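You operate a simulated robot arm through the tools that you are given. There is no shell and no other tool. Be economical: measure what you need, move in short steps, check, and stop when the job is done.

The job below is to be done with a simulated robot arm. You get a single attempt, and the scene is never put back.

JOB
Fit the blue and orange stool legs and turn their levers tight.
Fine: each leg goes into the seat's socket by the lever of its colour.

It is judged by the outcome, as a careful person would: the job done as asked, and still so three seconds after it is handed in. It fails if anything else is knocked over, pushed out of place, dropped, spilled or broken.

ROBOT AND FRAMES
A 7-joint arm with a two-finger parallel gripper, fixed in place. Base frame: the origin is at the foot of the arm, x ahead of it, y to its left, z up; the work surface is at about z = 900. Units: mm, rad, N and s.
With the tool pointing down near the work surface it reaches from about 340 to 740 mm from the base axis. Its first joint turns from -2.007 to 2.007 rad. Payload 3.91 kg.
The TCP is the grasp point between the finger pads, 30 mm short of the fingertips. In the tool frame z runs along the fingers and y along their closing line. Largest opening 110 mm; finger width 20, thickness 10; the body of the gripper, 48 by 112 mm, starts 55 mm behind the TCP.
Orientation is that of the tool frame in the base frame, as a unit quaternion [x, y, z, w]. With the fingers straight down and closing along the base's y, the tool's x points along the base's -x, its y along +y and its z along -z.

CONTROLS
- The arm moves only by the tool servo_tool. Its argument "series" is a list of rows, each an object of numbers (a shift or turn left out is 0, a gripper value left out holds the last): "x", "y", "z": the shift along the tool's x, y, z in units of 20 mm (1.0 is 20 mm); "ax", "ay", "az": the turn, a rotation vector about the tool's x, y, z in units of 8 degrees (1.0 is 8 degrees); "jaw": the gripper command, from -1 (fully open) to 1 (shut), values between in proportion. In form: [{"x": .., "y": .., "z": .., "ax": .., "ay": .., "az": .., "jaw": ..}, ...]. A call has 1 to 10 rows; each row shifts and turns the commanded pose from where the row before left it, along the tool's axes as they then stand. A call with a number of a shift or a turn outside -1 to 1 is refused whole. Each row takes 0.2 s and may step no farther than 50 mm and 0.15 rad from the row before; otherwise, or with a gripper value out of range, the whole call is refused. Where a pose cannot be reached the arm comes as near as it can. A force on the tool above 90 N (or 10 N above the force at the start of the call, whichever is more), or a blocked arm, ends the call early, and 0.2 s more pass. Each finger travels about 108 mm/s and halts on what it meets, pressing with about 34 N; the grip force reading is that of the motor and also rises with nothing between the fingers. The clock runs only during rows and for 0.2 s after the last one: add rows that do not move to give the fingers time. It gives the time, the measured TCP pose, the force on the tool (base axes), the opening and the grip force at its end, in the units of the frame above (readings bear some noise).
- Cameras (640 x 400 px; columns grow to the right, rows downward): "scene" is fixed at [398.7, -648.7, 1632.3]; the picture's right is [0.99, 0.10, 0.00], its down [0.05, -0.50, -0.86] and it looks along [-0.09, 0.86, -0.50] (base axes); focal length 365 px, centre (320, 200). "wrist" rides on the gripper at [-36, 0, -57] in the tool frame; the picture's right is [0.00, -1.00, 0.00], its down [0.97, 0.00, -0.24] and it looks along [0.24, 0.00, 0.97] (tool axes); focal length 218 px, centre (320, 200). There is no depth. A picture from a camera that has moved, and an enlarged one, comes with that camera's place and axes in the base frame and with its lens.
- snapshot(camera): a new picture of that camera. No time passes.
- raise_lower(by): slides the trunk up (or, below 0, down) by that many mm; the arm rides with it, the base frame stays. It gives what a move gives, with no picture.
- enlarge(camera, box): a new picture of the part [left, top, right, bottom] of that camera's present view, enlarged. No time passes.
- close_job(): hands the job in; it is judged then, once.

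Work in short steps. Places have to be worked out from the pictures, the camera data and where the tool is seen: move nearer, look again, correct. Check each grasp and each placing, and mend what went wrong. You have 120 turns and 64 pictures in all, those below and enlarged ones among them. Open the gripper and draw the arm clear of the work before you hand the job in, unless the task says otherwise; then end with one line.

The tools are called after "Call:" as a command line: name --argument value ..., lists and objects as JSON in quotes. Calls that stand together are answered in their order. servo_tool: Moves the arm, as the interface text tells. Its arguments: {"type":"object","properties":{"series":{"type":"array","items":{"type":"object","properties":{"x":{"type":"number"},"y":{"type":"number"},"z":{"type":"number"},"ax":{"type":"number"},"ay":{"type":"number"},"az":{"type":"number"},"jaw":{"type":"number"}}}}},"required":["series"]} The other tools are called the same way: raise_lower (by) slides the trunk up or down; snapshot (camera) takes a picture; enlarge (camera, box) takes an enlarged picture of a part of a camera's view; close_job () hands the job in.

At the start:

```text
time_s: 0.0
ee_pos: [464.5, 281.8, 1215.4]
tool_rot: [0.0, 1.0, 0.0, 0.0]
ft_force: [-0.1, -0.4, -0.5]
width: 110.1
gripper_force: 0.1
trunk travel left (down, up): [-850.0, 140.0]
```

scene: 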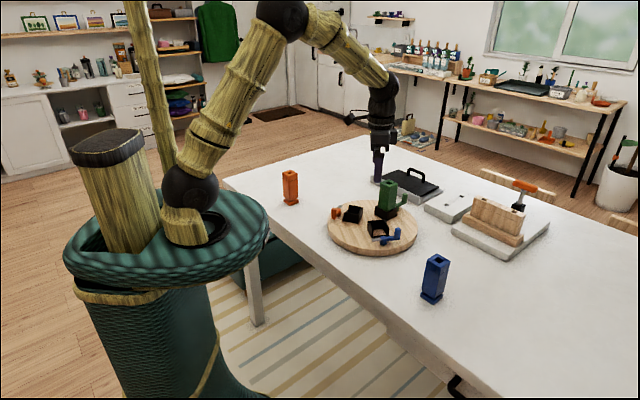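
wrist: 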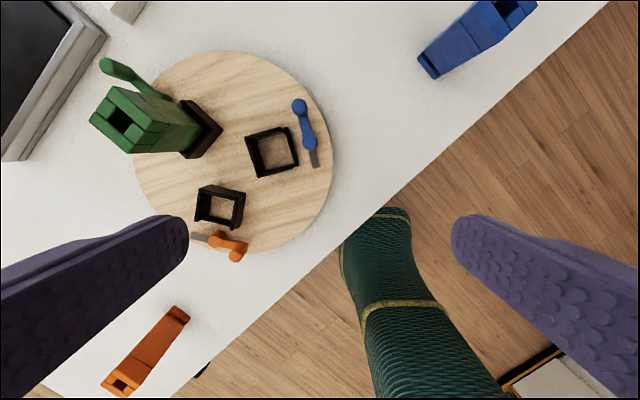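

I see the seat (round disc) with three sockets, green leg already fitted, blue and orange legs standing. I look closer first.

Call:
enlarge --camera "scene" --box '[310, 160, 430, 260]'

Call:
enlarge --camera "wrist" --box '[80, 40, 360, 270]'

Call:
enlarge --camera "scene" --box '[400, 240, 470, 310]'

Call:
enlarge --camera "scene" --box '[260, 155, 320, 215]'

```text
4.00 times, centred on (370, 210) of scene
camera zoom: at [398.7, -648.7, 1632.3], right [0.99, 0.1, 0.0], down [0.05, -0.5, -0.86], along [-0.09, 0.86, -0.5], focal length 1460 px, centre (120, 160)
```

zoom: 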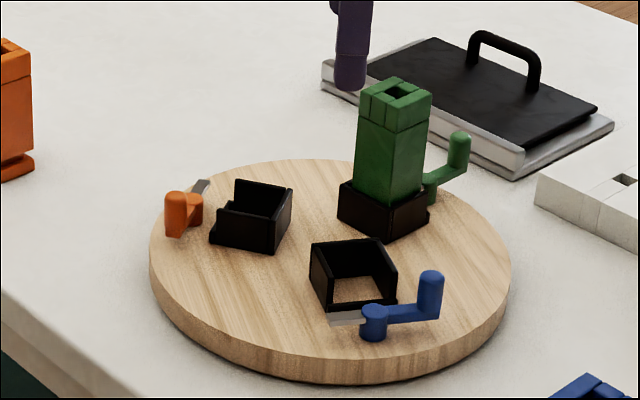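

```text
1.74 times, centred on (220, 155) of wrist
camera zoom: at [500.5, 281.6, 1273.6], right [0.0, -1.0, 0.0], down [-0.97, 0.0, 0.24], along [-0.24, 0.0, -0.97], focal length 380 px, centre (494, 278)
```

zoom: 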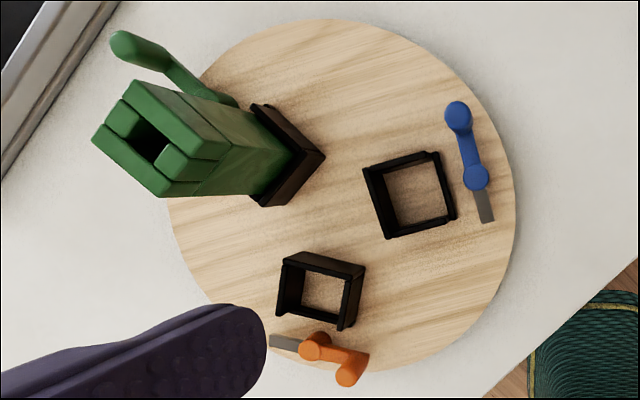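

```text
5.71 times, centred on (435, 275) of scene
camera zoom: at [398.7, -648.7, 1632.3], right [0.99, 0.1, 0.0], down [0.05, -0.5, -0.86], along [-0.09, 0.86, -0.5], focal length 2086 px, centre (-337, -229)
```

zoom: 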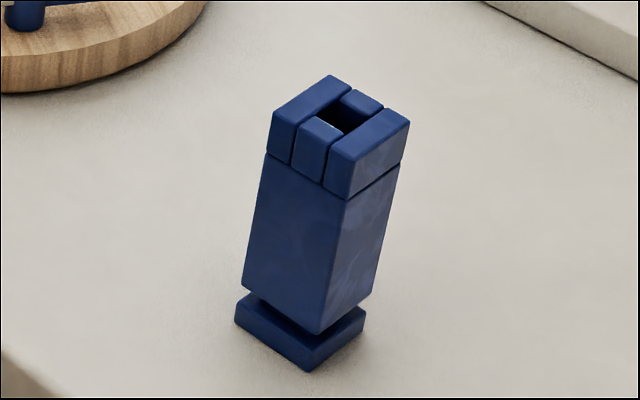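

```text
6.67 times, centred on (290, 185) of scene
camera zoom: at [398.7, -648.7, 1632.3], right [0.99, 0.1, 0.0], down [0.05, -0.5, -0.86], along [-0.09, 0.86, -0.5], focal length 2434 px, centre (520, 300)
```

zoom: 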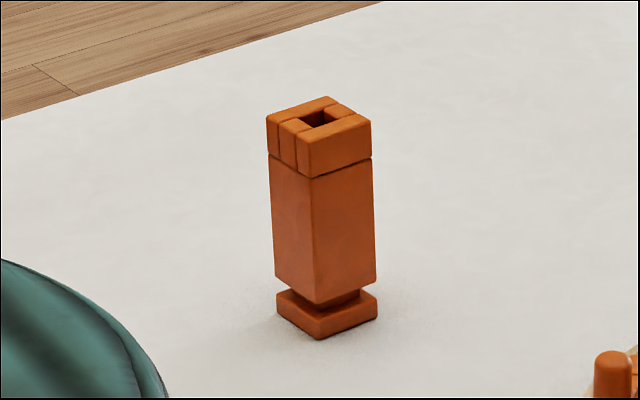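

Estimates: blue leg at about (622, 98), orange leg at about (156, 576), blue socket about (486, 350), orange socket about (405, 446). I move above the blue leg for a closer wrist view.

Call:
servo_tool --series '[{"x": -0.79, "y": -0.92, "z": 0.2}, {"x": -0.79, "y": -0.92, "z": 0.2}, {"x": -0.79, "y": -0.92, "z": 0.2}, {"x": -0.79, "y": -0.92, "z": 0.2}, {"x": -0.79, "y": -0.92, "z": 0.2}, {"x": -0.79, "y": -0.92, "z": 0.2}, {"x": -0.79, "y": -0.92, "z": 0.2}, {"x": -0.79, "y": -0.92, "z": 0.2}, {"x": -0.79, "y": -0.92, "z": 0.2}, {"x": -0.79, "y": -0.92, "z": 0.2}]'

Call:
snapshot --camera "wrist"

```text
time_s: 2.2
ee_pos: [623.9, 96.2, 1176.0]
tool_rot: [0.0, 1.0, 0.0, -0.001]
ft_force: [0.3, 0.2, -0.3]
width: 109.7
gripper_force: 0.1
trunk travel left (down, up): [-850.0, 140.0]
```

```text
57 pictures are left
camera wrist: at [659.2, 95.9, 1232.9], right [0.0, -1.0, 0.0], down [-0.97, 0.0, 0.24], along [-0.24, 0.0, -0.97], focal length 218 px, centre (320, 200)
```

wrist: 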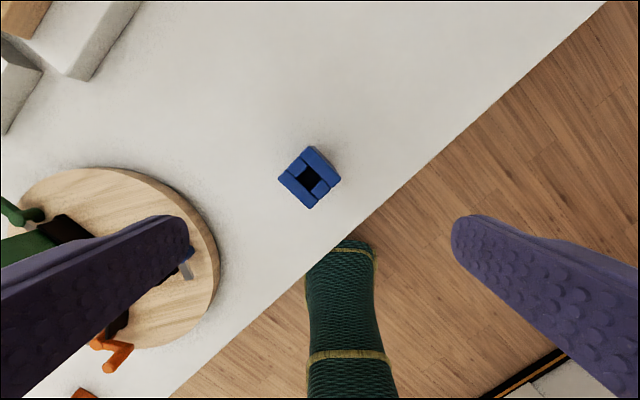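

Call:
enlarge --camera "wrist" --box '[270, 140, 350, 220]'

```text
5.00 times, centred on (310, 180) of wrist
camera zoom: at [659.2, 95.9, 1232.9], right [0.0, -1.0, 0.0], down [-0.97, 0.0, 0.24], along [-0.24, 0.0, -0.97], focal length 1091 px, centre (370, 300)
```

zoom: 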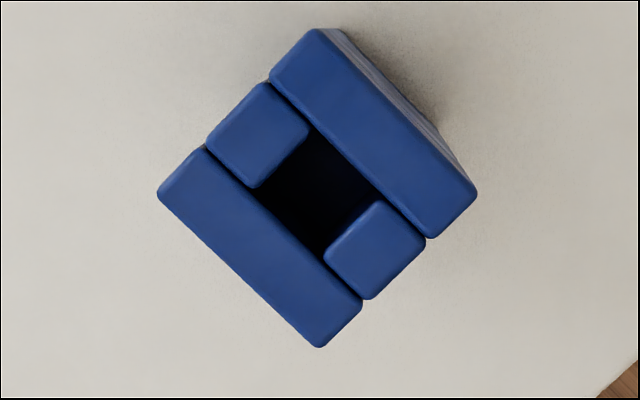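

Blue leg top centre works out at (630, 106), turned 45°. Before gripping, I measure the seat from closer above.

Call:
servo_tool --series '[{"x": 0.45, "y": 0.94}, {"x": 0.45, "y": 0.94}, {"x": 0.45, "y": 0.94}, {"x": 0.45, "y": 0.94}, {"x": 0.45, "y": 0.94}, {"x": 0.45, "y": 0.94}, {"x": 0.45, "y": 0.94}, {"x": 0.45, "y": 0.94}]'

Call:
servo_tool --series '[{"x": 0.45, "y": 0.94, "z": 0.3}, {"x": 0.45, "y": 0.94, "z": 0.3}, {"x": 0.45, "y": 0.94, "z": 0.3}, {"x": 0.45, "y": 0.94, "z": 0.3}, {"x": 0.45, "y": 0.94, "z": 0.3}, {"x": 0.45, "y": 0.94, "z": 0.3}, {"x": 0.45, "y": 0.94, "z": 0.3}, {"x": 0.45, "y": 0.94, "z": 0.2}, {}]'

Call:
snapshot --camera "wrist"

```text
time_s: 4.0
ee_pos: [550.4, 248.9, 1176.7]
tool_rot: [0.0, 1.0, 0.0, 0.001]
ft_force: [0.8, -0.2, 0.1]
width: 109.9
gripper_force: 0.1
trunk travel left (down, up): [-850.0, 140.0]
```

```text
time_s: 6.0
ee_pos: [480.2, 398.5, 1128.7]
tool_rot: [0.0, 1.0, 0.0, 0.0]
ft_force: [-0.1, 1.4, -0.7]
width: 109.7
gripper_force: 0.1
trunk travel left (down, up): [-850.0, 140.0]
```

```text
55 pictures are left
camera wrist: at [515.8, 399.0, 1186.6], right [0.0, -1.0, 0.0], down [-0.97, 0.0, 0.24], along [-0.24, 0.0, -0.97], focal length 218 px, centre (320, 200)
```

wrist: 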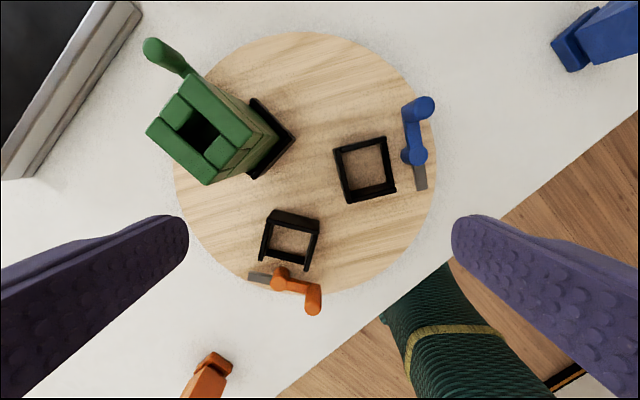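

Call:
enlarge --camera "wrist" --box '[320, 90, 448, 210]'

Call:
enlarge --camera "wrist" --box '[230, 200, 340, 320]'

Call:
enlarge --camera "wrist" --box '[140, 30, 300, 190]'

```text
3.33 times, centred on (384, 150) of wrist
camera zoom: at [515.8, 399.0, 1186.6], right [0.0, -1.0, 0.0], down [-0.97, 0.0, 0.24], along [-0.24, 0.0, -0.97], focal length 728 px, centre (107, 367)
```

zoom: 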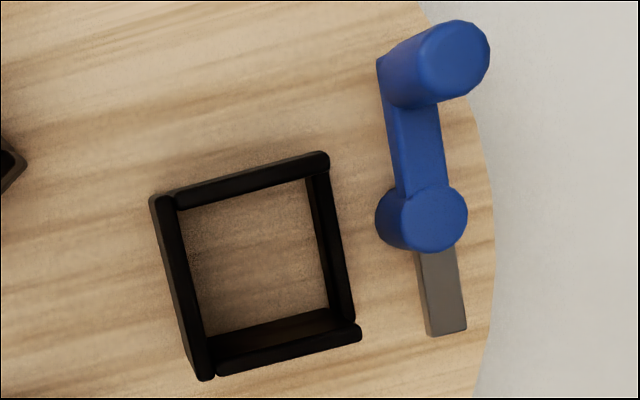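

```text
3.33 times, centred on (285, 260) of wrist
camera zoom: at [515.8, 399.0, 1186.6], right [0.0, -1.0, 0.0], down [-0.97, 0.0, 0.24], along [-0.24, 0.0, -0.97], focal length 728 px, centre (437, 0)
```

zoom: 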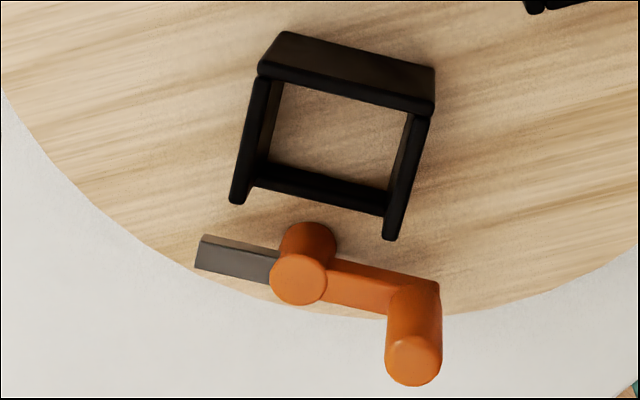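

```text
2.50 times, centred on (220, 110) of wrist
camera zoom: at [515.8, 399.0, 1186.6], right [0.0, -1.0, 0.0], down [-0.97, 0.0, 0.24], along [-0.24, 0.0, -0.97], focal length 546 px, centre (570, 425)
```

zoom: 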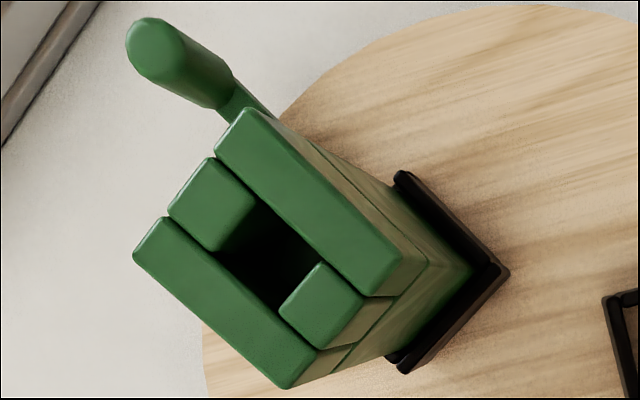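

I place the camera right over the blue socket to measure it without parallax.

Call:
servo_tool --series '[{"x": 0.43, "y": -0.87, "z": 0.2}, {"x": 0.43, "y": -0.87, "z": 0.2}, {"x": 0.43, "y": -0.87, "z": 0.2}, {}, {}]'

Call:
enlarge --camera "wrist" --box '[260, 80, 420, 200]'

```text
time_s: 7.2
ee_pos: [452.3, 347.8, 1118.9]
tool_rot: [0.0, 1.0, 0.0, 0.001]
ft_force: [0.5, 0.7, 0.5]
width: 109.9
gripper_force: 0.0
trunk travel left (down, up): [-850.0, 140.0]
```

```text
3.33 times, centred on (340, 140) of wrist
camera zoom: at [489.0, 347.6, 1175.7], right [0.0, -1.0, 0.0], down [-0.97, 0.0, 0.24], along [-0.24, 0.0, -0.97], focal length 728 px, centre (253, 400)
```

zoom: 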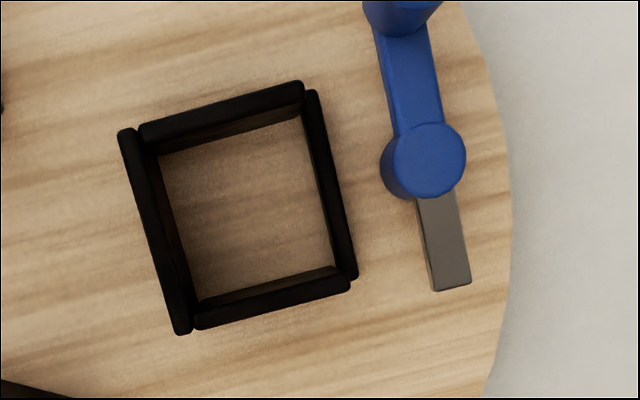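

Blue socket: centre ≈ (492.5, 349.3), turned 15° (az ≈ −15°), inner width about 50. Next the same over the orange socket.

Call:
servo_tool --series '[{"x": 0.8, "y": 0.75}, {"x": 0.8, "y": 0.75}, {"x": 0.8, "y": 0.75}, {"x": 0.8, "y": 0.75}, {"x": 0.8, "y": 0.75}, {"x": 0.8, "y": 0.75}, {}, {}]'

Call:
enlarge --camera "wrist" --box '[240, 80, 400, 200]'

Call:
snapshot --camera "wrist"

```text
time_s: 9.0
ee_pos: [356.0, 436.8, 1118.9]
tool_rot: [0.0, 1.0, 0.0, 0.0]
ft_force: [-0.6, 0.7, -0.6]
width: 109.9
gripper_force: 0.1
trunk travel left (down, up): [-850.0, 140.0]
```

```text
3.33 times, centred on (320, 140) of wrist
camera zoom: at [392.4, 436.8, 1176.8], right [0.0, -1.0, 0.0], down [-0.97, 0.0, 0.24], along [-0.24, 0.0, -0.97], focal length 728 px, centre (320, 400)
```

zoom: 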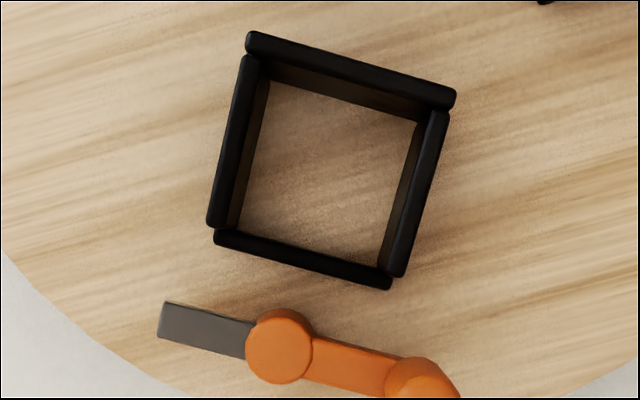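

```text
49 pictures are left
camera wrist: at [392.4, 436.8, 1176.8], right [0.0, -1.0, 0.0], down [-0.97, 0.0, 0.24], along [-0.24, 0.0, -0.97], focal length 218 px, centre (320, 200)
```

wrist: 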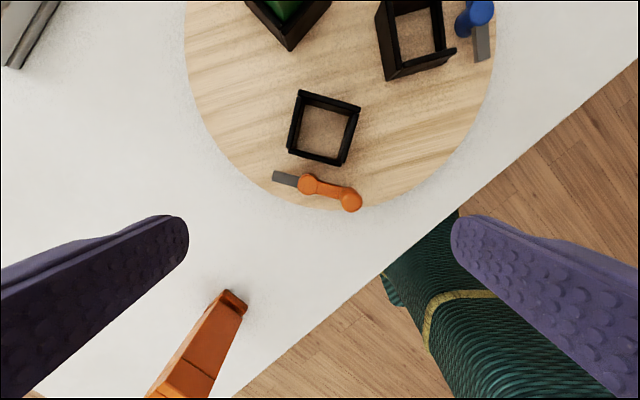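

Orange socket: centre ≈ (407, 435), az ≈ +15°; all geometry fits a disc centre of (474, 417) with sockets at radius 70 and lever pivots 57 mm beyond. Now over to the orange leg.

Call:
servo_tool --series '[{"x": 0.9, "y": 0.6, "z": -0.2}, {"x": 0.94, "y": 0.61, "z": -0.2}, {"x": 0.94, "y": 0.61, "z": -0.2}, {"x": 0.94, "y": 0.61, "z": -0.2}, {"x": 0.94, "y": 0.61, "z": -0.2}, {"x": 0.94, "y": 0.61}, {"x": 0.94, "y": 0.61}, {"x": 0.94, "y": 0.61}, {"x": 0.94, "y": 0.61}, {"x": 0.94, "y": 0.61}]'

Call:
snapshot --camera "wrist"

```text
time_s: 11.2
ee_pos: [168.2, 557.7, 1137.3]
tool_rot: [0.001, 1.0, 0.0, 0.0]
ft_force: [0.1, 0.1, -0.2]
width: 110.0
gripper_force: 0.1
trunk travel left (down, up): [-850.0, 140.0]
```

```text
48 pictures are left
camera wrist: at [204.0, 557.7, 1194.9], right [0.0, -1.0, 0.0], down [-0.97, 0.0, 0.24], along [-0.24, 0.0, -0.97], focal length 218 px, centre (320, 200)
```

wrist: 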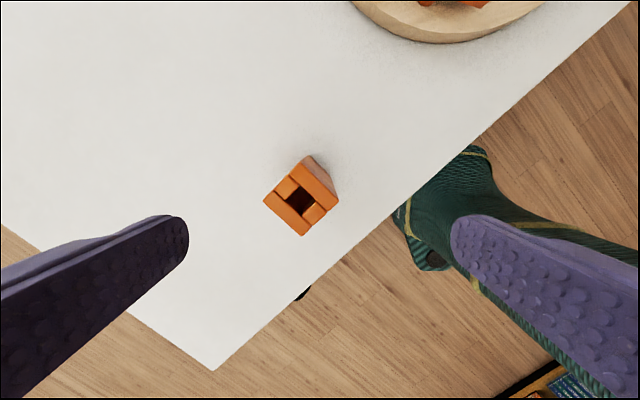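

Call:
enlarge --camera "wrist" --box '[260, 150, 350, 240]'

```text
4.44 times, centred on (305, 195) of wrist
camera zoom: at [204.0, 557.7, 1194.9], right [0.0, -1.0, 0.0], down [-0.97, 0.0, 0.24], along [-0.24, 0.0, -0.97], focal length 970 px, centre (387, 222)
```

zoom: 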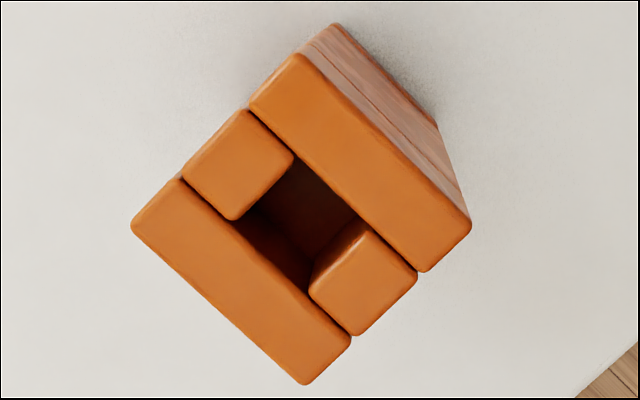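

Orange leg: top centre ≈ (163, 573), turned +43.5°, side 43. I centre over it and turn the tool.

Call:
servo_tool --series '[{"x": 0.27, "y": 0.77}, {"az": 0.906}, {"az": 0.906}, {"az": 0.906}, {"az": 0.906}, {"az": 0.906}, {"az": 0.906}, {}, {}]'

Call:
snapshot --camera "wrist"

```text
time_s: 13.2
ee_pos: [164.1, 574.1, 1137.8]
tool_rot: [0.37, 0.929, 0.001, -0.001]
ft_force: [-0.3, -0.3, 0.4]
width: 109.9
gripper_force: 0.0
trunk travel left (down, up): [-850.0, 140.0]
```

```text
46 pictures are left
camera wrist: at [189.5, 549.1, 1195.7], right [-0.69, -0.73, 0.0], down [-0.7, 0.67, 0.24], along [-0.17, 0.17, -0.97], focal length 218 px, centre (320, 200)
```

wrist: 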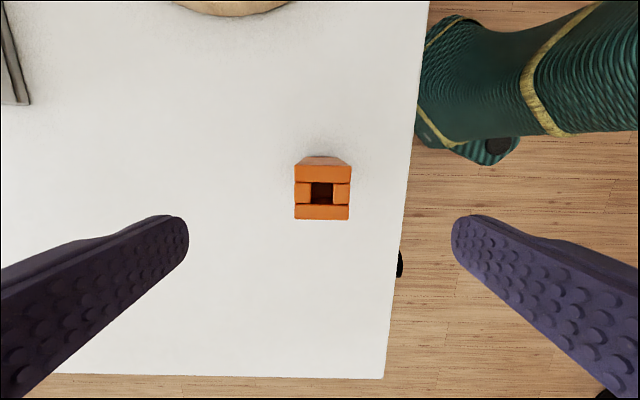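

Aligned within about 2 mm; I descend around the leg.

Call:
servo_tool --series '[{"x": -0.08, "z": 0.9}, {"z": 0.9}, {"z": 0.9}, {"z": 0.9}, {"z": 0.9}, {"z": 0.9}, {"z": 0.9}, {"z": 0.9}, {}]'

Call:
snapshot --camera "wrist"

```text
time_s: 15.2
ee_pos: [164.6, 572.9, 994.5]
tool_rot: [0.371, 0.929, 0.0, 0.0]
ft_force: [-0.3, 0.5, 0.0]
width: 110.2
gripper_force: 0.0
trunk travel left (down, up): [-850.0, 140.0]
```

```text
45 pictures are left
camera wrist: at [190.9, 547.2, 1052.5], right [-0.69, -0.73, 0.0], down [-0.7, 0.67, 0.24], along [-0.17, 0.17, -0.97], focal length 218 px, centre (320, 200)
```

wrist: 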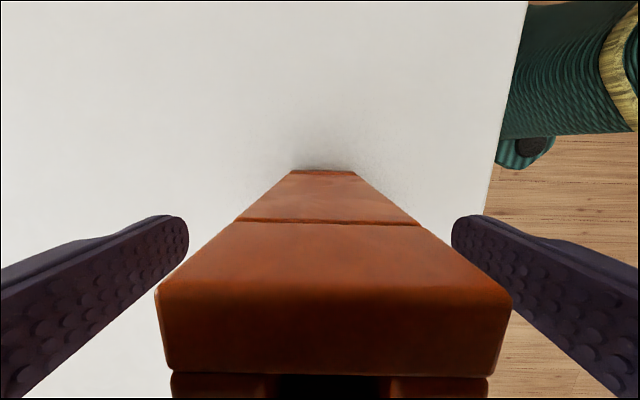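

Leg is centred within 2 mm; nudge and close.

Call:
servo_tool --series '[{"y": -0.09}, {"jaw": 0.0}, {"jaw": 1.0}, {"jaw": 1.0}, {"jaw": 1.0}, {"jaw": 1.0}]'

Call:
servo_tool --series '[{"z": -0.5}, {"z": -0.8}, {"z": -0.9}, {"z": -0.9}, {"z": -0.9}, {"z": -0.9}, {"z": -0.9}]'

Call:
snapshot --camera "scene"

Call:
snapshot --camera "wrist"

```text
time_s: 16.6
ee_pos: [163.5, 571.0, 993.8]
tool_rot: [0.37, 0.929, 0.0, 0.0]
ft_force: [0.2, 0.6, 1.6]
width: 44.1
gripper_force: 34.4
trunk travel left (down, up): [-850.0, 140.0]
```

```text
time_s: 18.2
ee_pos: [164.6, 570.8, 1109.8]
tool_rot: [0.369, 0.929, 0.0, 0.0]
ft_force: [-0.8, -0.4, -2.7]
width: 44.0
gripper_force: 33.8
trunk travel left (down, up): [-850.0, 140.0]
```

```text
44 pictures are left
```

scene: 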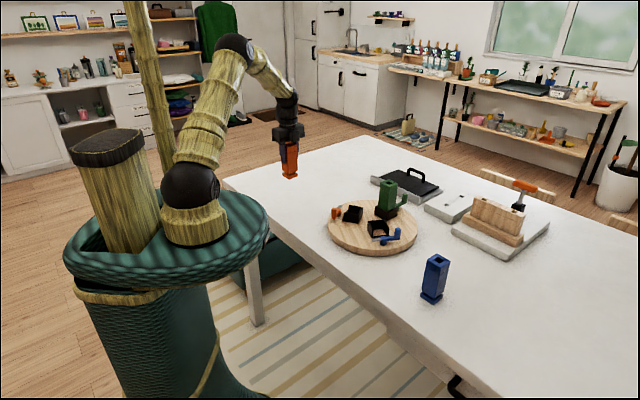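

```text
43 pictures are left
camera wrist: at [190.7, 545.8, 1166.9], right [-0.69, -0.73, 0.0], down [-0.7, 0.67, 0.24], along [-0.17, 0.17, -0.97], focal length 218 px, centre (320, 200)
```

wrist: 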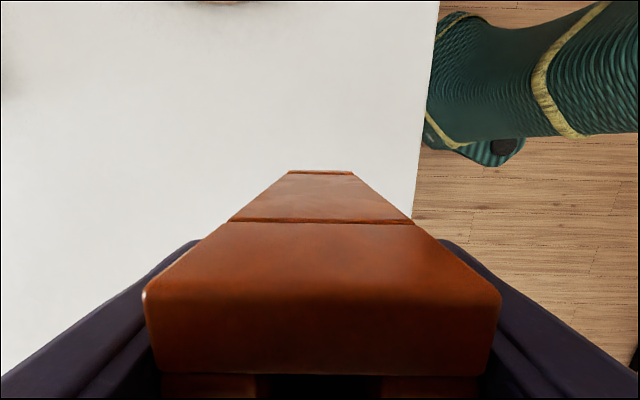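

Grasped (44 mm). I check how the leg sits in the hand along tool x.

Call:
enlarge --camera "wrist" --box '[270, 160, 370, 230]'

```text
5.71 times, centred on (320, 195) of wrist
camera zoom: at [190.7, 545.8, 1166.9], right [-0.69, -0.73, 0.0], down [-0.7, 0.67, 0.24], along [-0.17, 0.17, -0.97], focal length 1247 px, centre (320, 229)
```

zoom: 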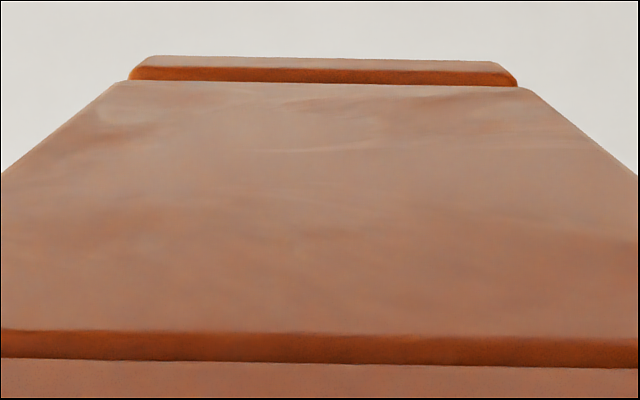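

The leg sits about 2 mm toward tool +x of the TCP. I turn to the socket's angle and carry it over the orange socket at height.

Call:
servo_tool --series '[{"az": -0.89}, {"az": -0.89}, {"az": -0.89}, {"az": -0.89}, {"x": -0.6, "y": -0.15}, {"x": -0.97, "y": -0.244}, {"x": -0.97, "y": -0.244}, {"x": -0.97, "y": -0.244}, {"x": -0.97, "y": -0.244}, {"x": -0.97, "y": -0.244}]'

Call:
servo_tool --series '[{"x": -0.97, "y": -0.244}, {"x": -0.97, "y": -0.244}, {"x": -0.97, "y": -0.244}, {"x": -0.97, "y": -0.244}, {"x": -0.97, "y": -0.244}, {"x": -0.97, "y": -0.244}, {"x": -0.97, "y": -0.244}, {"x": -0.97, "y": -0.244}, {}, {}]'

Call:
snapshot --camera "wrist"

```text
time_s: 20.4
ee_pos: [263.1, 516.8, 1110.5]
tool_rot: [0.13, 0.991, -0.001, 0.0]
ft_force: [-0.4, -0.6, -3.0]
width: 44.0
gripper_force: 33.6
trunk travel left (down, up): [-850.0, 140.0]
```

```text
time_s: 22.6
ee_pos: [401.8, 439.3, 1109.5]
tool_rot: [0.131, 0.991, 0.0, 0.001]
ft_force: [0.1, -0.5, -2.4]
width: 43.9
gripper_force: 34.5
trunk travel left (down, up): [-850.0, 140.0]
```

```text
41 pictures are left
camera wrist: at [437.0, 429.2, 1167.0], right [-0.26, -0.97, 0.0], down [-0.94, 0.25, 0.24], along [-0.23, 0.06, -0.97], focal length 218 px, centre (320, 200)
```

wrist: 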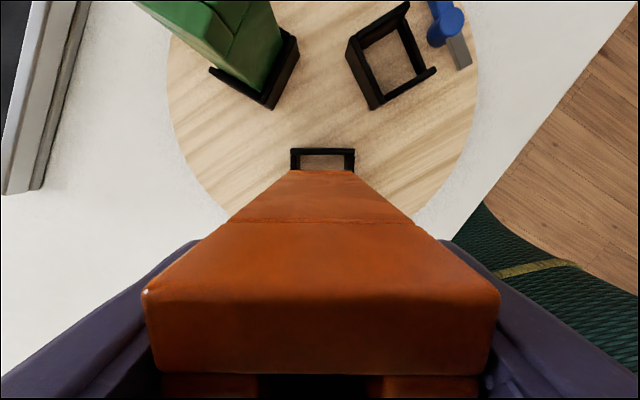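

Well aligned in angle; correct the remaining offset and lower to just above the socket.

Call:
servo_tool --series '[{"x": -0.4, "y": -0.14}, {"z": 0.6}, {"z": 0.8}, {"z": 0.8}, {"z": 0.8}, {}, {}]'

Call:
snapshot --camera "wrist"

Call:
enlarge --camera "scene" --box '[320, 170, 400, 230]'

```text
time_s: 24.2
ee_pos: [409.0, 434.0, 1049.0]
tool_rot: [0.13, 0.991, 0.0, 0.0]
ft_force: [-0.1, 0.2, -2.7]
width: 44.0
gripper_force: 34.0
trunk travel left (down, up): [-850.0, 140.0]
```

```text
40 pictures are left
camera wrist: at [443.5, 424.6, 1106.8], right [-0.26, -0.97, 0.0], down [-0.94, 0.25, 0.24], along [-0.23, 0.06, -0.97], focal length 218 px, centre (320, 200)
```

wrist: 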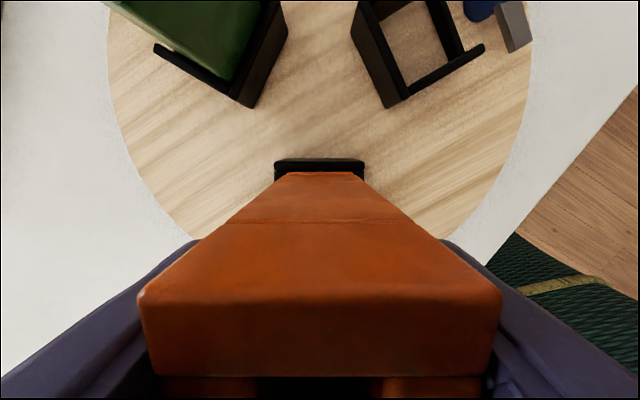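

```text
6.67 times, centred on (360, 200) of scene
camera zoom: at [398.7, -648.7, 1632.3], right [0.99, 0.1, 0.0], down [0.05, -0.5, -0.86], along [-0.09, 0.86, -0.5], focal length 2434 px, centre (53, 200)
```

zoom: 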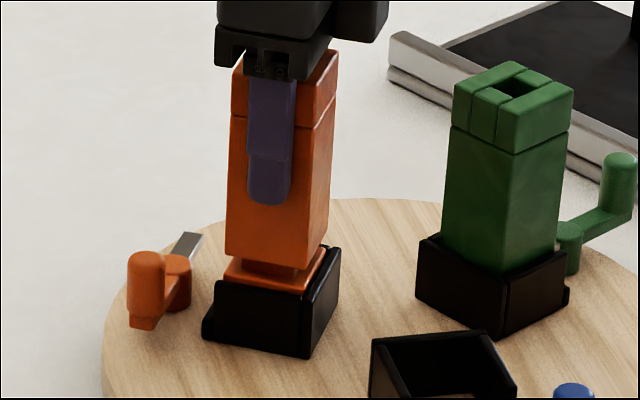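

Leg foot is above the socket and lined up; lowering in gentle steps.

Call:
servo_tool --series '[{"z": 0.25}, {"z": 0.25}, {"z": 0.25}, {"z": 0.25}]'

Call:
enlarge --camera "scene" --box '[320, 170, 400, 230]'

```text
time_s: 25.2
ee_pos: [408.9, 434.2, 1029.6]
tool_rot: [0.13, 0.991, -0.001, 0.0]
ft_force: [-0.7, -0.1, -2.0]
width: 43.6
gripper_force: 33.8
trunk travel left (down, up): [-850.0, 140.0]
```

```text
6.67 times, centred on (360, 200) of scene
camera zoom: at [398.7, -648.7, 1632.3], right [0.99, 0.1, 0.0], down [0.05, -0.5, -0.86], along [-0.09, 0.86, -0.5], focal length 2434 px, centre (53, 200)
```

zoom: 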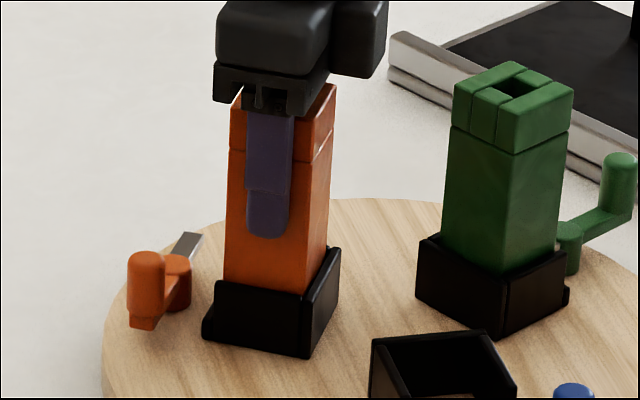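

It is entering freely with no force. Continue down until contact.

Call:
servo_tool --series '[{"z": 0.2}, {"z": 0.2}, {"z": 0.15}]'

Call:
servo_tool --series '[{"z": 0.1}, {"z": 0.1}]'

```text
time_s: 26.0
ee_pos: [407.4, 433.3, 1022.7]
tool_rot: [0.131, 0.991, 0.003, 0.002]
ft_force: [-0.7, 0.2, 33.0]
width: 43.5
gripper_force: 34.8
trunk travel left (down, up): [-850.0, 140.0]
```

```text
time_s: 26.6
ee_pos: [407.2, 433.6, 1016.2]
tool_rot: [0.132, 0.991, 0.002, 0.001]
ft_force: [1.5, 1.9, 32.7]
width: 44.2
gripper_force: 34.1
trunk travel left (down, up): [-850.0, 140.0]
```

Contact force appears from about z 1023; look at how it sits.

Call:
enlarge --camera "scene" --box '[320, 170, 400, 230]'

Call:
snapshot --camera "wrist"

```text
6.67 times, centred on (360, 200) of scene
camera zoom: at [398.7, -648.7, 1632.3], right [0.99, 0.1, 0.0], down [0.05, -0.5, -0.86], along [-0.09, 0.86, -0.5], focal length 2434 px, centre (53, 200)
```

zoom: 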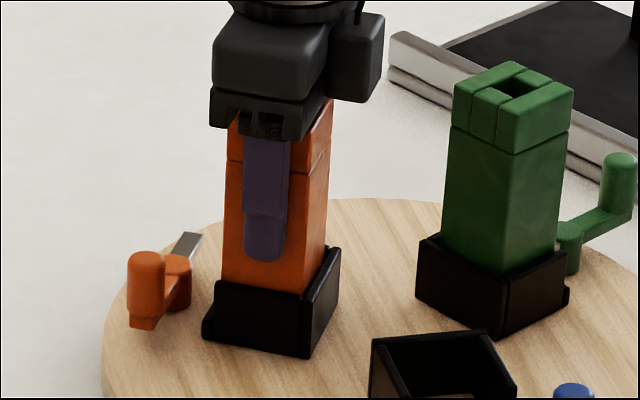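

```text
36 pictures are left
camera wrist: at [442.2, 423.4, 1074.9], right [-0.26, -0.97, 0.0], down [-0.94, 0.25, 0.24], along [-0.23, 0.07, -0.97], focal length 218 px, centre (320, 200)
```

wrist: 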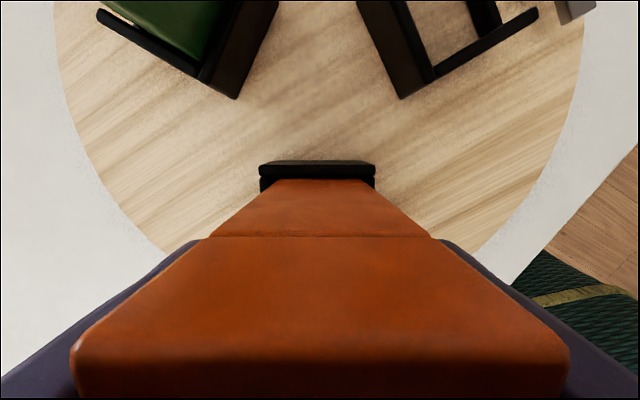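

The leg has bottomed (the fingers slid on it a little) and the seam-to-rim length matches the green leg. Release, and rise.

Call:
servo_tool --series '[{"jaw": 0.0}, {"jaw": -0.6}, {"jaw": -0.6}, {}]'

Call:
servo_tool --series '[{"z": -0.6}, {"z": -0.9}, {"z": -0.9}, {"z": -0.9}, {"z": -0.9}, {"z": -0.9}, {"z": -0.9}]'

Call:
snapshot --camera "wrist"

Call:
enlarge --camera "scene" --box '[320, 170, 400, 230]'

```text
time_s: 27.6
ee_pos: [408.2, 434.5, 1015.5]
tool_rot: [0.13, 0.991, 0.001, 0.0]
ft_force: [-0.6, -0.4, 0.9]
width: 87.9
gripper_force: 0.1
trunk travel left (down, up): [-850.0, 140.0]
```

```text
time_s: 29.2
ee_pos: [408.4, 433.8, 1135.7]
tool_rot: [0.13, 0.991, -0.001, 0.0]
ft_force: [-0.4, 0.3, 0.8]
width: 88.1
gripper_force: 0.1
trunk travel left (down, up): [-850.0, 140.0]
```

```text
35 pictures are left
camera wrist: at [442.9, 423.8, 1193.3], right [-0.26, -0.97, 0.0], down [-0.94, 0.25, 0.24], along [-0.23, 0.06, -0.97], focal length 218 px, centre (320, 200)
```

wrist: 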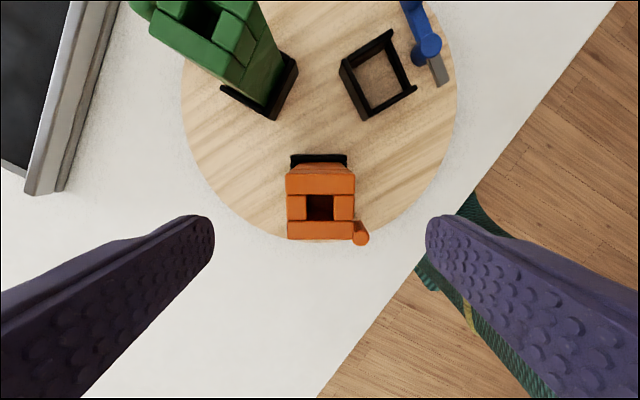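

```text
6.67 times, centred on (360, 200) of scene
camera zoom: at [398.7, -648.7, 1632.3], right [0.99, 0.1, 0.0], down [0.05, -0.5, -0.86], along [-0.09, 0.86, -0.5], focal length 2434 px, centre (53, 200)
```

zoom: 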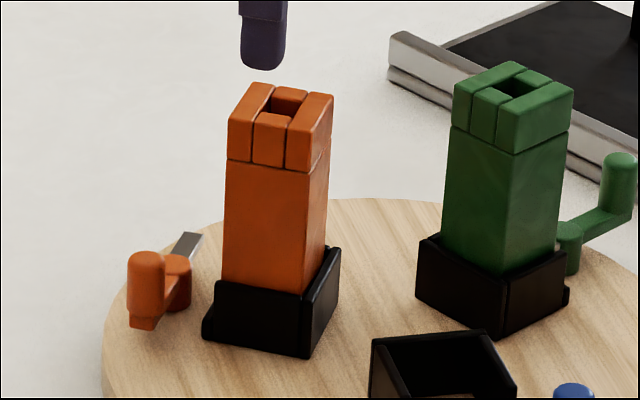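

Orange leg stands firmly in its socket. Next the orange lever: I move over its upright handle for a precise look.

Call:
servo_tool --series '[{"x": 0.9, "y": -0.7}, {"x": 0.9, "y": -0.7}, {"x": 0.94, "y": -0.7}, {"z": 0.7}, {"z": 0.7}, {"z": 0.6}, {}]'

Call:
snapshot --camera "wrist"

Call:
enlarge --camera "scene" --box '[310, 170, 390, 230]'

```text
time_s: 30.8
ee_pos: [344.3, 408.1, 1094.0]
tool_rot: [0.13, 0.991, -0.001, 0.0]
ft_force: [1.0, 0.4, -0.7]
width: 88.1
gripper_force: 0.1
trunk travel left (down, up): [-850.0, 140.0]
```

```text
33 pictures are left
camera wrist: at [378.8, 397.9, 1151.7], right [-0.26, -0.97, 0.0], down [-0.94, 0.25, 0.24], along [-0.23, 0.06, -0.97], focal length 218 px, centre (320, 200)
```

wrist: 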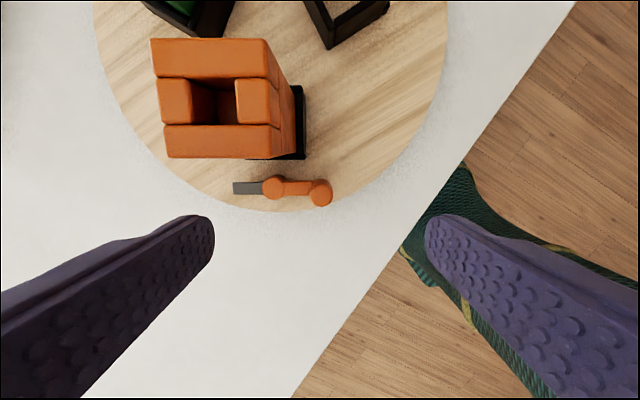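

```text
6.67 times, centred on (350, 200) of scene
camera zoom: at [398.7, -648.7, 1632.3], right [0.99, 0.1, 0.0], down [0.05, -0.5, -0.86], along [-0.09, 0.86, -0.5], focal length 2434 px, centre (120, 200)
```

zoom: 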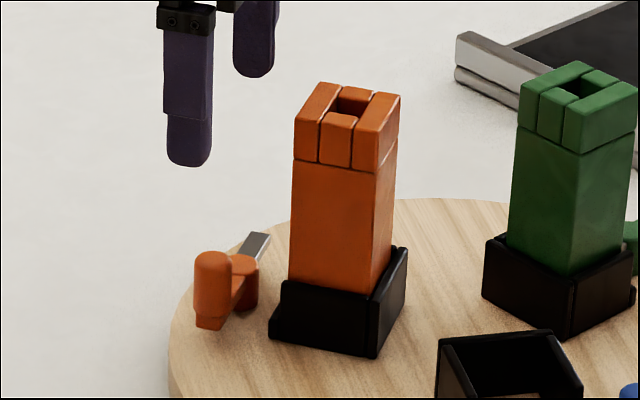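

Handle top is almost exactly below the TCP (≈ (343, 408), z ≈ 980). I narrow the opening to 40 mm and descend around it.

Call:
servo_tool --series '[{"x": 0.05, "jaw": 0.27}, {"z": 0.5}, {"z": 0.9}, {"z": 0.9}, {"z": 0.9}, {"z": 0.9}, {}]'

Call:
snapshot --camera "wrist"

Call:
enlarge --camera "scene" --box '[310, 170, 390, 230]'

```text
time_s: 32.4
ee_pos: [342.8, 408.0, 1013.3]
tool_rot: [0.131, 0.991, -0.001, 0.0]
ft_force: [0.2, 0.2, -0.3]
width: 40.0
gripper_force: 0.2
trunk travel left (down, up): [-850.0, 140.0]
```

```text
31 pictures are left
camera wrist: at [377.0, 398.5, 1071.0], right [-0.26, -0.97, 0.0], down [-0.94, 0.25, 0.24], along [-0.23, 0.06, -0.97], focal length 218 px, centre (320, 200)
```

wrist: 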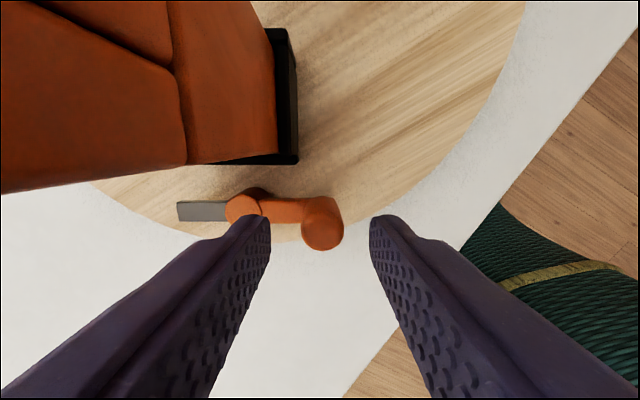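

```text
6.67 times, centred on (350, 200) of scene
camera zoom: at [398.7, -648.7, 1632.3], right [0.99, 0.1, 0.0], down [0.05, -0.5, -0.86], along [-0.09, 0.86, -0.5], focal length 2434 px, centre (120, 200)
```

zoom: 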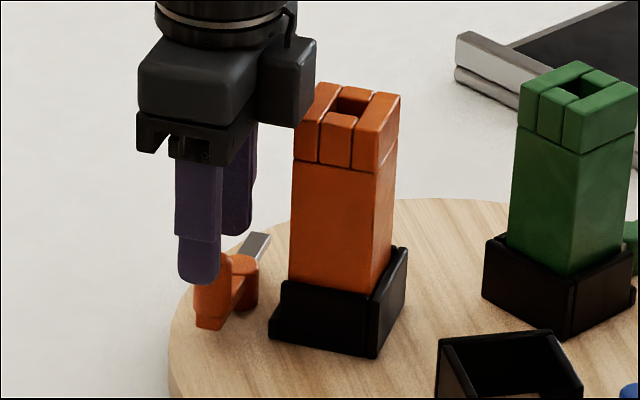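

Handle sits between the fingers. Lower 26 mm and grip it.

Call:
servo_tool --series '[{"z": 0.6, "x": 0.05}, {"z": 0.7}, {}, {"jaw": 0.6}, {"jaw": 1}, {"jaw": 1}, {}]'

Call:
snapshot --camera "wrist"

```text
time_s: 34.0
ee_pos: [342.7, 407.2, 986.5]
tool_rot: [0.13, 0.991, -0.001, 0.0]
ft_force: [-2.8, -7.9, 0.0]
width: 19.4
gripper_force: 33.7
trunk travel left (down, up): [-850.0, 140.0]
```

```text
29 pictures are left
camera wrist: at [376.8, 397.7, 1044.5], right [-0.26, -0.97, 0.0], down [-0.94, 0.25, 0.24], along [-0.23, 0.06, -0.97], focal length 218 px, centre (320, 200)
```

wrist: 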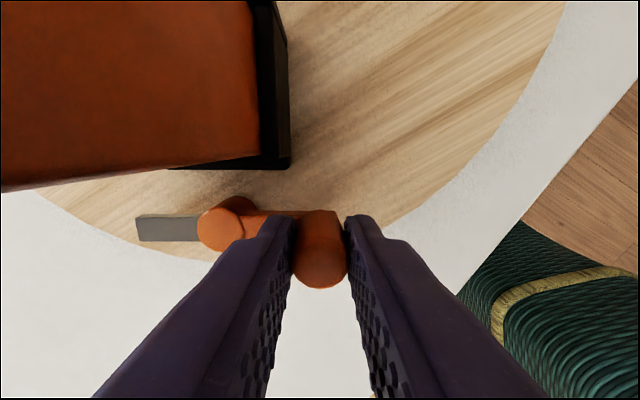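

Handle gripped (19 mm). The arm is 44 mm long; I start swinging it outward (clockwise) along the arc by 30°.

Call:
servo_tool --series '[{"x": 0.191, "y": 0.009}, {"x": 0.191, "y": 0.025}, {"x": 0.187, "y": 0.041}, {"x": 0.183, "y": 0.058}, {"x": 0.178, "y": 0.073}, {"x": 0.17, "y": 0.089}]'

Call:
snapshot --camera "wrist"

```text
time_s: 35.4
ee_pos: [321.8, 418.5, 986.8]
tool_rot: [0.13, 0.992, 0.0, 0.0]
ft_force: [-1.7, -7.2, 1.6]
width: 19.5
gripper_force: 33.9
trunk travel left (down, up): [-850.0, 140.0]
```

```text
28 pictures are left
camera wrist: at [356.8, 408.9, 1044.5], right [-0.26, -0.97, 0.0], down [-0.94, 0.25, 0.24], along [-0.23, 0.06, -0.97], focal length 218 px, centre (320, 200)
```

wrist: 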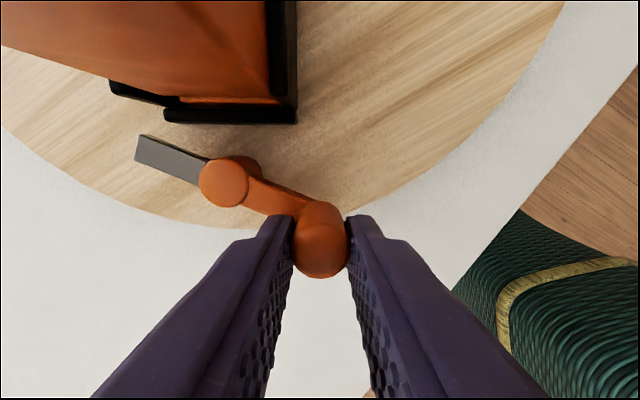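

It turns along nicely. Continue to 75°.

Call:
servo_tool --series '[{"x": 0.162, "y": 0.103}, {"x": 0.152, "y": 0.117}, {"x": 0.141, "y": 0.13}, {"x": 0.13, "y": 0.141}, {"x": 0.117, "y": 0.152}, {"x": 0.103, "y": 0.162}, {"x": 0.089, "y": 0.17}, {"x": 0.073, "y": 0.178}, {"x": 0.058, "y": 0.183}]'

Call:
snapshot --camera "wrist"

```text
time_s: 37.4
ee_pos: [310.2, 449.3, 986.6]
tool_rot: [0.131, 0.991, -0.001, 0.0]
ft_force: [-2.6, -7.6, 0.5]
width: 19.4
gripper_force: 34.1
trunk travel left (down, up): [-850.0, 140.0]
```

```text
27 pictures are left
camera wrist: at [344.6, 439.7, 1044.7], right [-0.26, -0.97, 0.0], down [-0.94, 0.25, 0.24], along [-0.23, 0.06, -0.97], focal length 218 px, centre (320, 200)
```

wrist: 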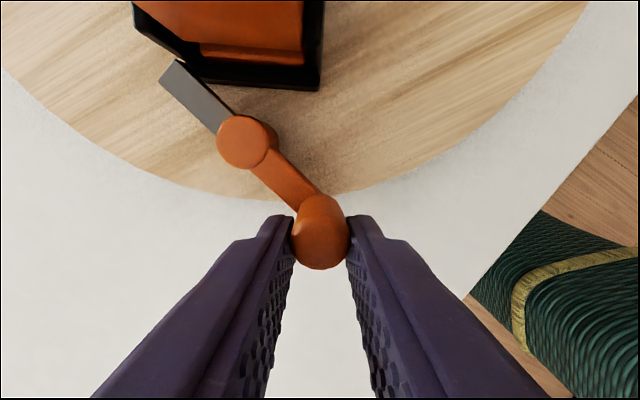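

The pivot now appears about 20 mm off where it should be, so the seat may have shifted; I check the scene.

Call:
enlarge --camera "scene" --box '[300, 150, 440, 260]'

Call:
enlarge --camera "wrist" --box '[120, 0, 360, 150]'

```text
3.64 times, centred on (370, 205) of scene
camera zoom: at [398.7, -648.7, 1632.3], right [0.99, 0.1, 0.0], down [0.05, -0.5, -0.86], along [-0.09, 0.86, -0.5], focal length 1328 px, centre (138, 182)
```

zoom: 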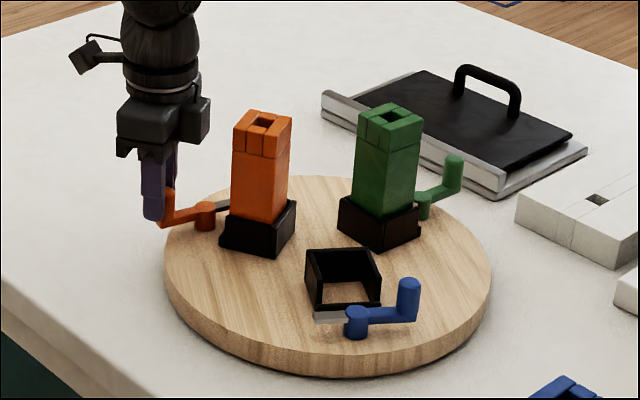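

```text
2.67 times, centred on (240, 75) of wrist
camera zoom: at [344.6, 439.7, 1044.7], right [-0.26, -0.97, 0.0], down [-0.94, 0.25, 0.24], along [-0.23, 0.06, -0.97], focal length 582 px, centre (533, 533)
```

zoom: 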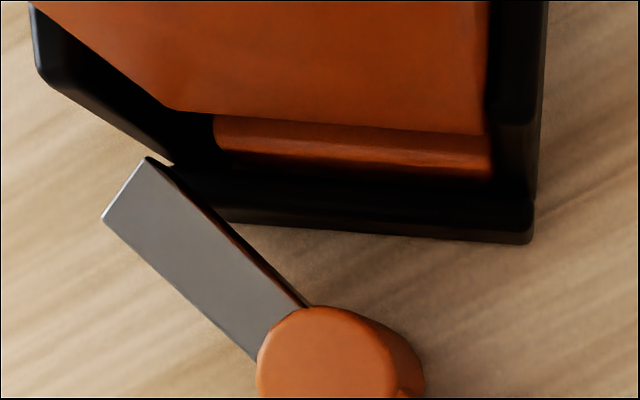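

Call:
enlarge --camera "scene" --box '[330, 175, 380, 215]'

```text
10.00 times, centred on (355, 195) of scene
camera zoom: at [398.7, -648.7, 1632.3], right [0.99, 0.1, 0.0], down [0.05, -0.5, -0.86], along [-0.09, 0.86, -0.5], focal length 3651 px, centre (-30, 250)
```

zoom: 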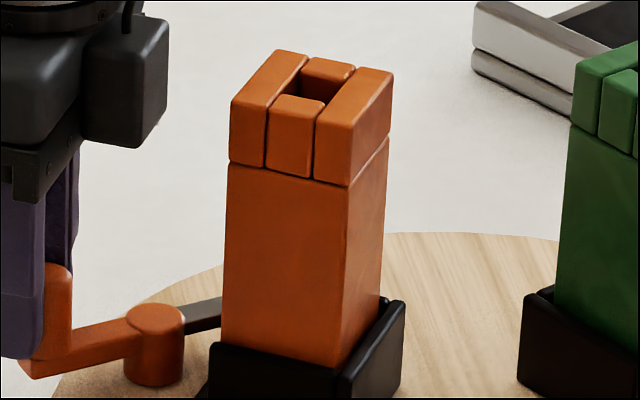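

The seat slid roughly 10 mm because the lever resists more than table friction holds. The neck gap of the leg (z ≈ 940–953) matches the blade height, so I try turning on while pressing down on the handle to hold the seat.

Call:
servo_tool --series '[{"z": 0.15}, {"z": 0.1}, {"x": 0.11, "y": 0.155}, {"x": 0.098, "y": 0.165}, {"x": 0.083, "y": 0.175}, {"x": 0.065, "y": 0.18}]'

Call:
enlarge --camera "wrist" --box '[120, 0, 400, 250]'

```text
time_s: 38.8
ee_pos: [303.6, 460.2, 985.8]
tool_rot: [0.132, 0.991, 0.002, 0.001]
ft_force: [-4.5, -21.3, 43.8]
width: 19.2
gripper_force: 34.4
trunk travel left (down, up): [-850.0, 140.0]
```

```text
1.60 times, centred on (260, 125) of wrist
camera zoom: at [339.2, 451.0, 1042.9], right [-0.26, -0.97, 0.0], down [-0.94, 0.25, 0.24], along [-0.23, 0.07, -0.97], focal length 349 px, centre (416, 320)
```

zoom: 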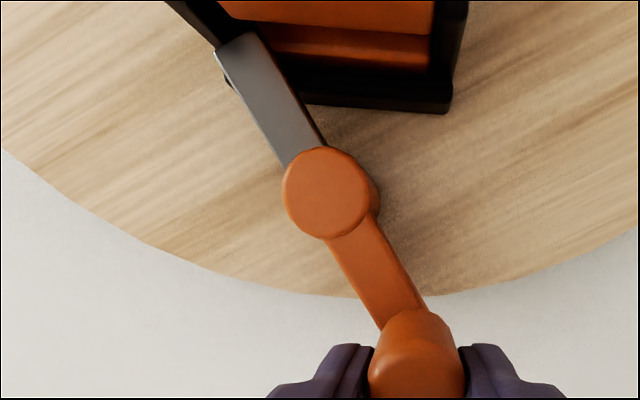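

The lever turned on about 15° with the seat held; the blade is entering the neck gap. The handle slid about 9 mm within the fingers, so from here I push straight along tool +y.

Call:
servo_tool --series '[{"y": 0.15}, {"y": 0.15}, {"y": 0.15}, {"y": 0.15}, {"y": 0.15}]'

Call:
snapshot --camera "wrist"

```text
time_s: 40.0
ee_pos: [308.2, 478.9, 982.6]
tool_rot: [0.13, 0.992, 0.001, -0.001]
ft_force: [-14.2, 2.8, 14.7]
width: 19.5
gripper_force: 34.0
trunk travel left (down, up): [-850.0, 140.0]
```

```text
22 pictures are left
camera wrist: at [342.4, 469.6, 1040.1], right [-0.26, -0.97, 0.0], down [-0.94, 0.25, 0.24], along [-0.23, 0.06, -0.97], focal length 218 px, centre (320, 200)
```

wrist: 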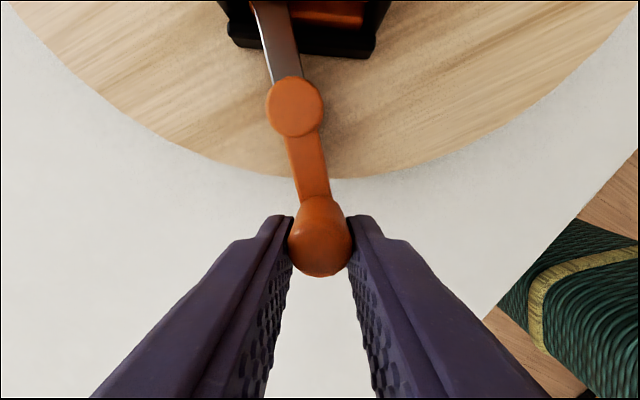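

About 78° done; around 18° remain given the seat's slight rotation. Press down a little more and push on 12 mm.

Call:
servo_tool --series '[{"z": 0.15}, {"y": 0.15}, {"y": 0.15}, {"y": 0.15}, {"y": 0.15}]'

Call:
snapshot --camera "wrist"

```text
time_s: 41.2
ee_pos: [313.6, 490.4, 980.2]
tool_rot: [0.13, 0.991, 0.001, 0.002]
ft_force: [-10.2, 0.9, 12.9]
width: 19.4
gripper_force: 34.1
trunk travel left (down, up): [-850.0, 140.0]
```

```text
21 pictures are left
camera wrist: at [347.6, 480.8, 1037.7], right [-0.26, -0.97, 0.0], down [-0.94, 0.25, 0.24], along [-0.23, 0.06, -0.97], focal length 218 px, centre (320, 200)
```

wrist: 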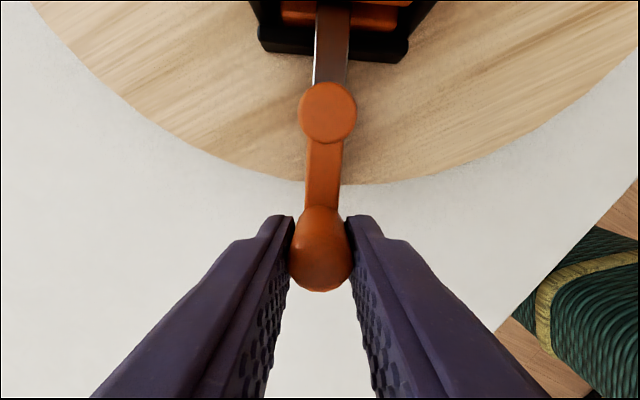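

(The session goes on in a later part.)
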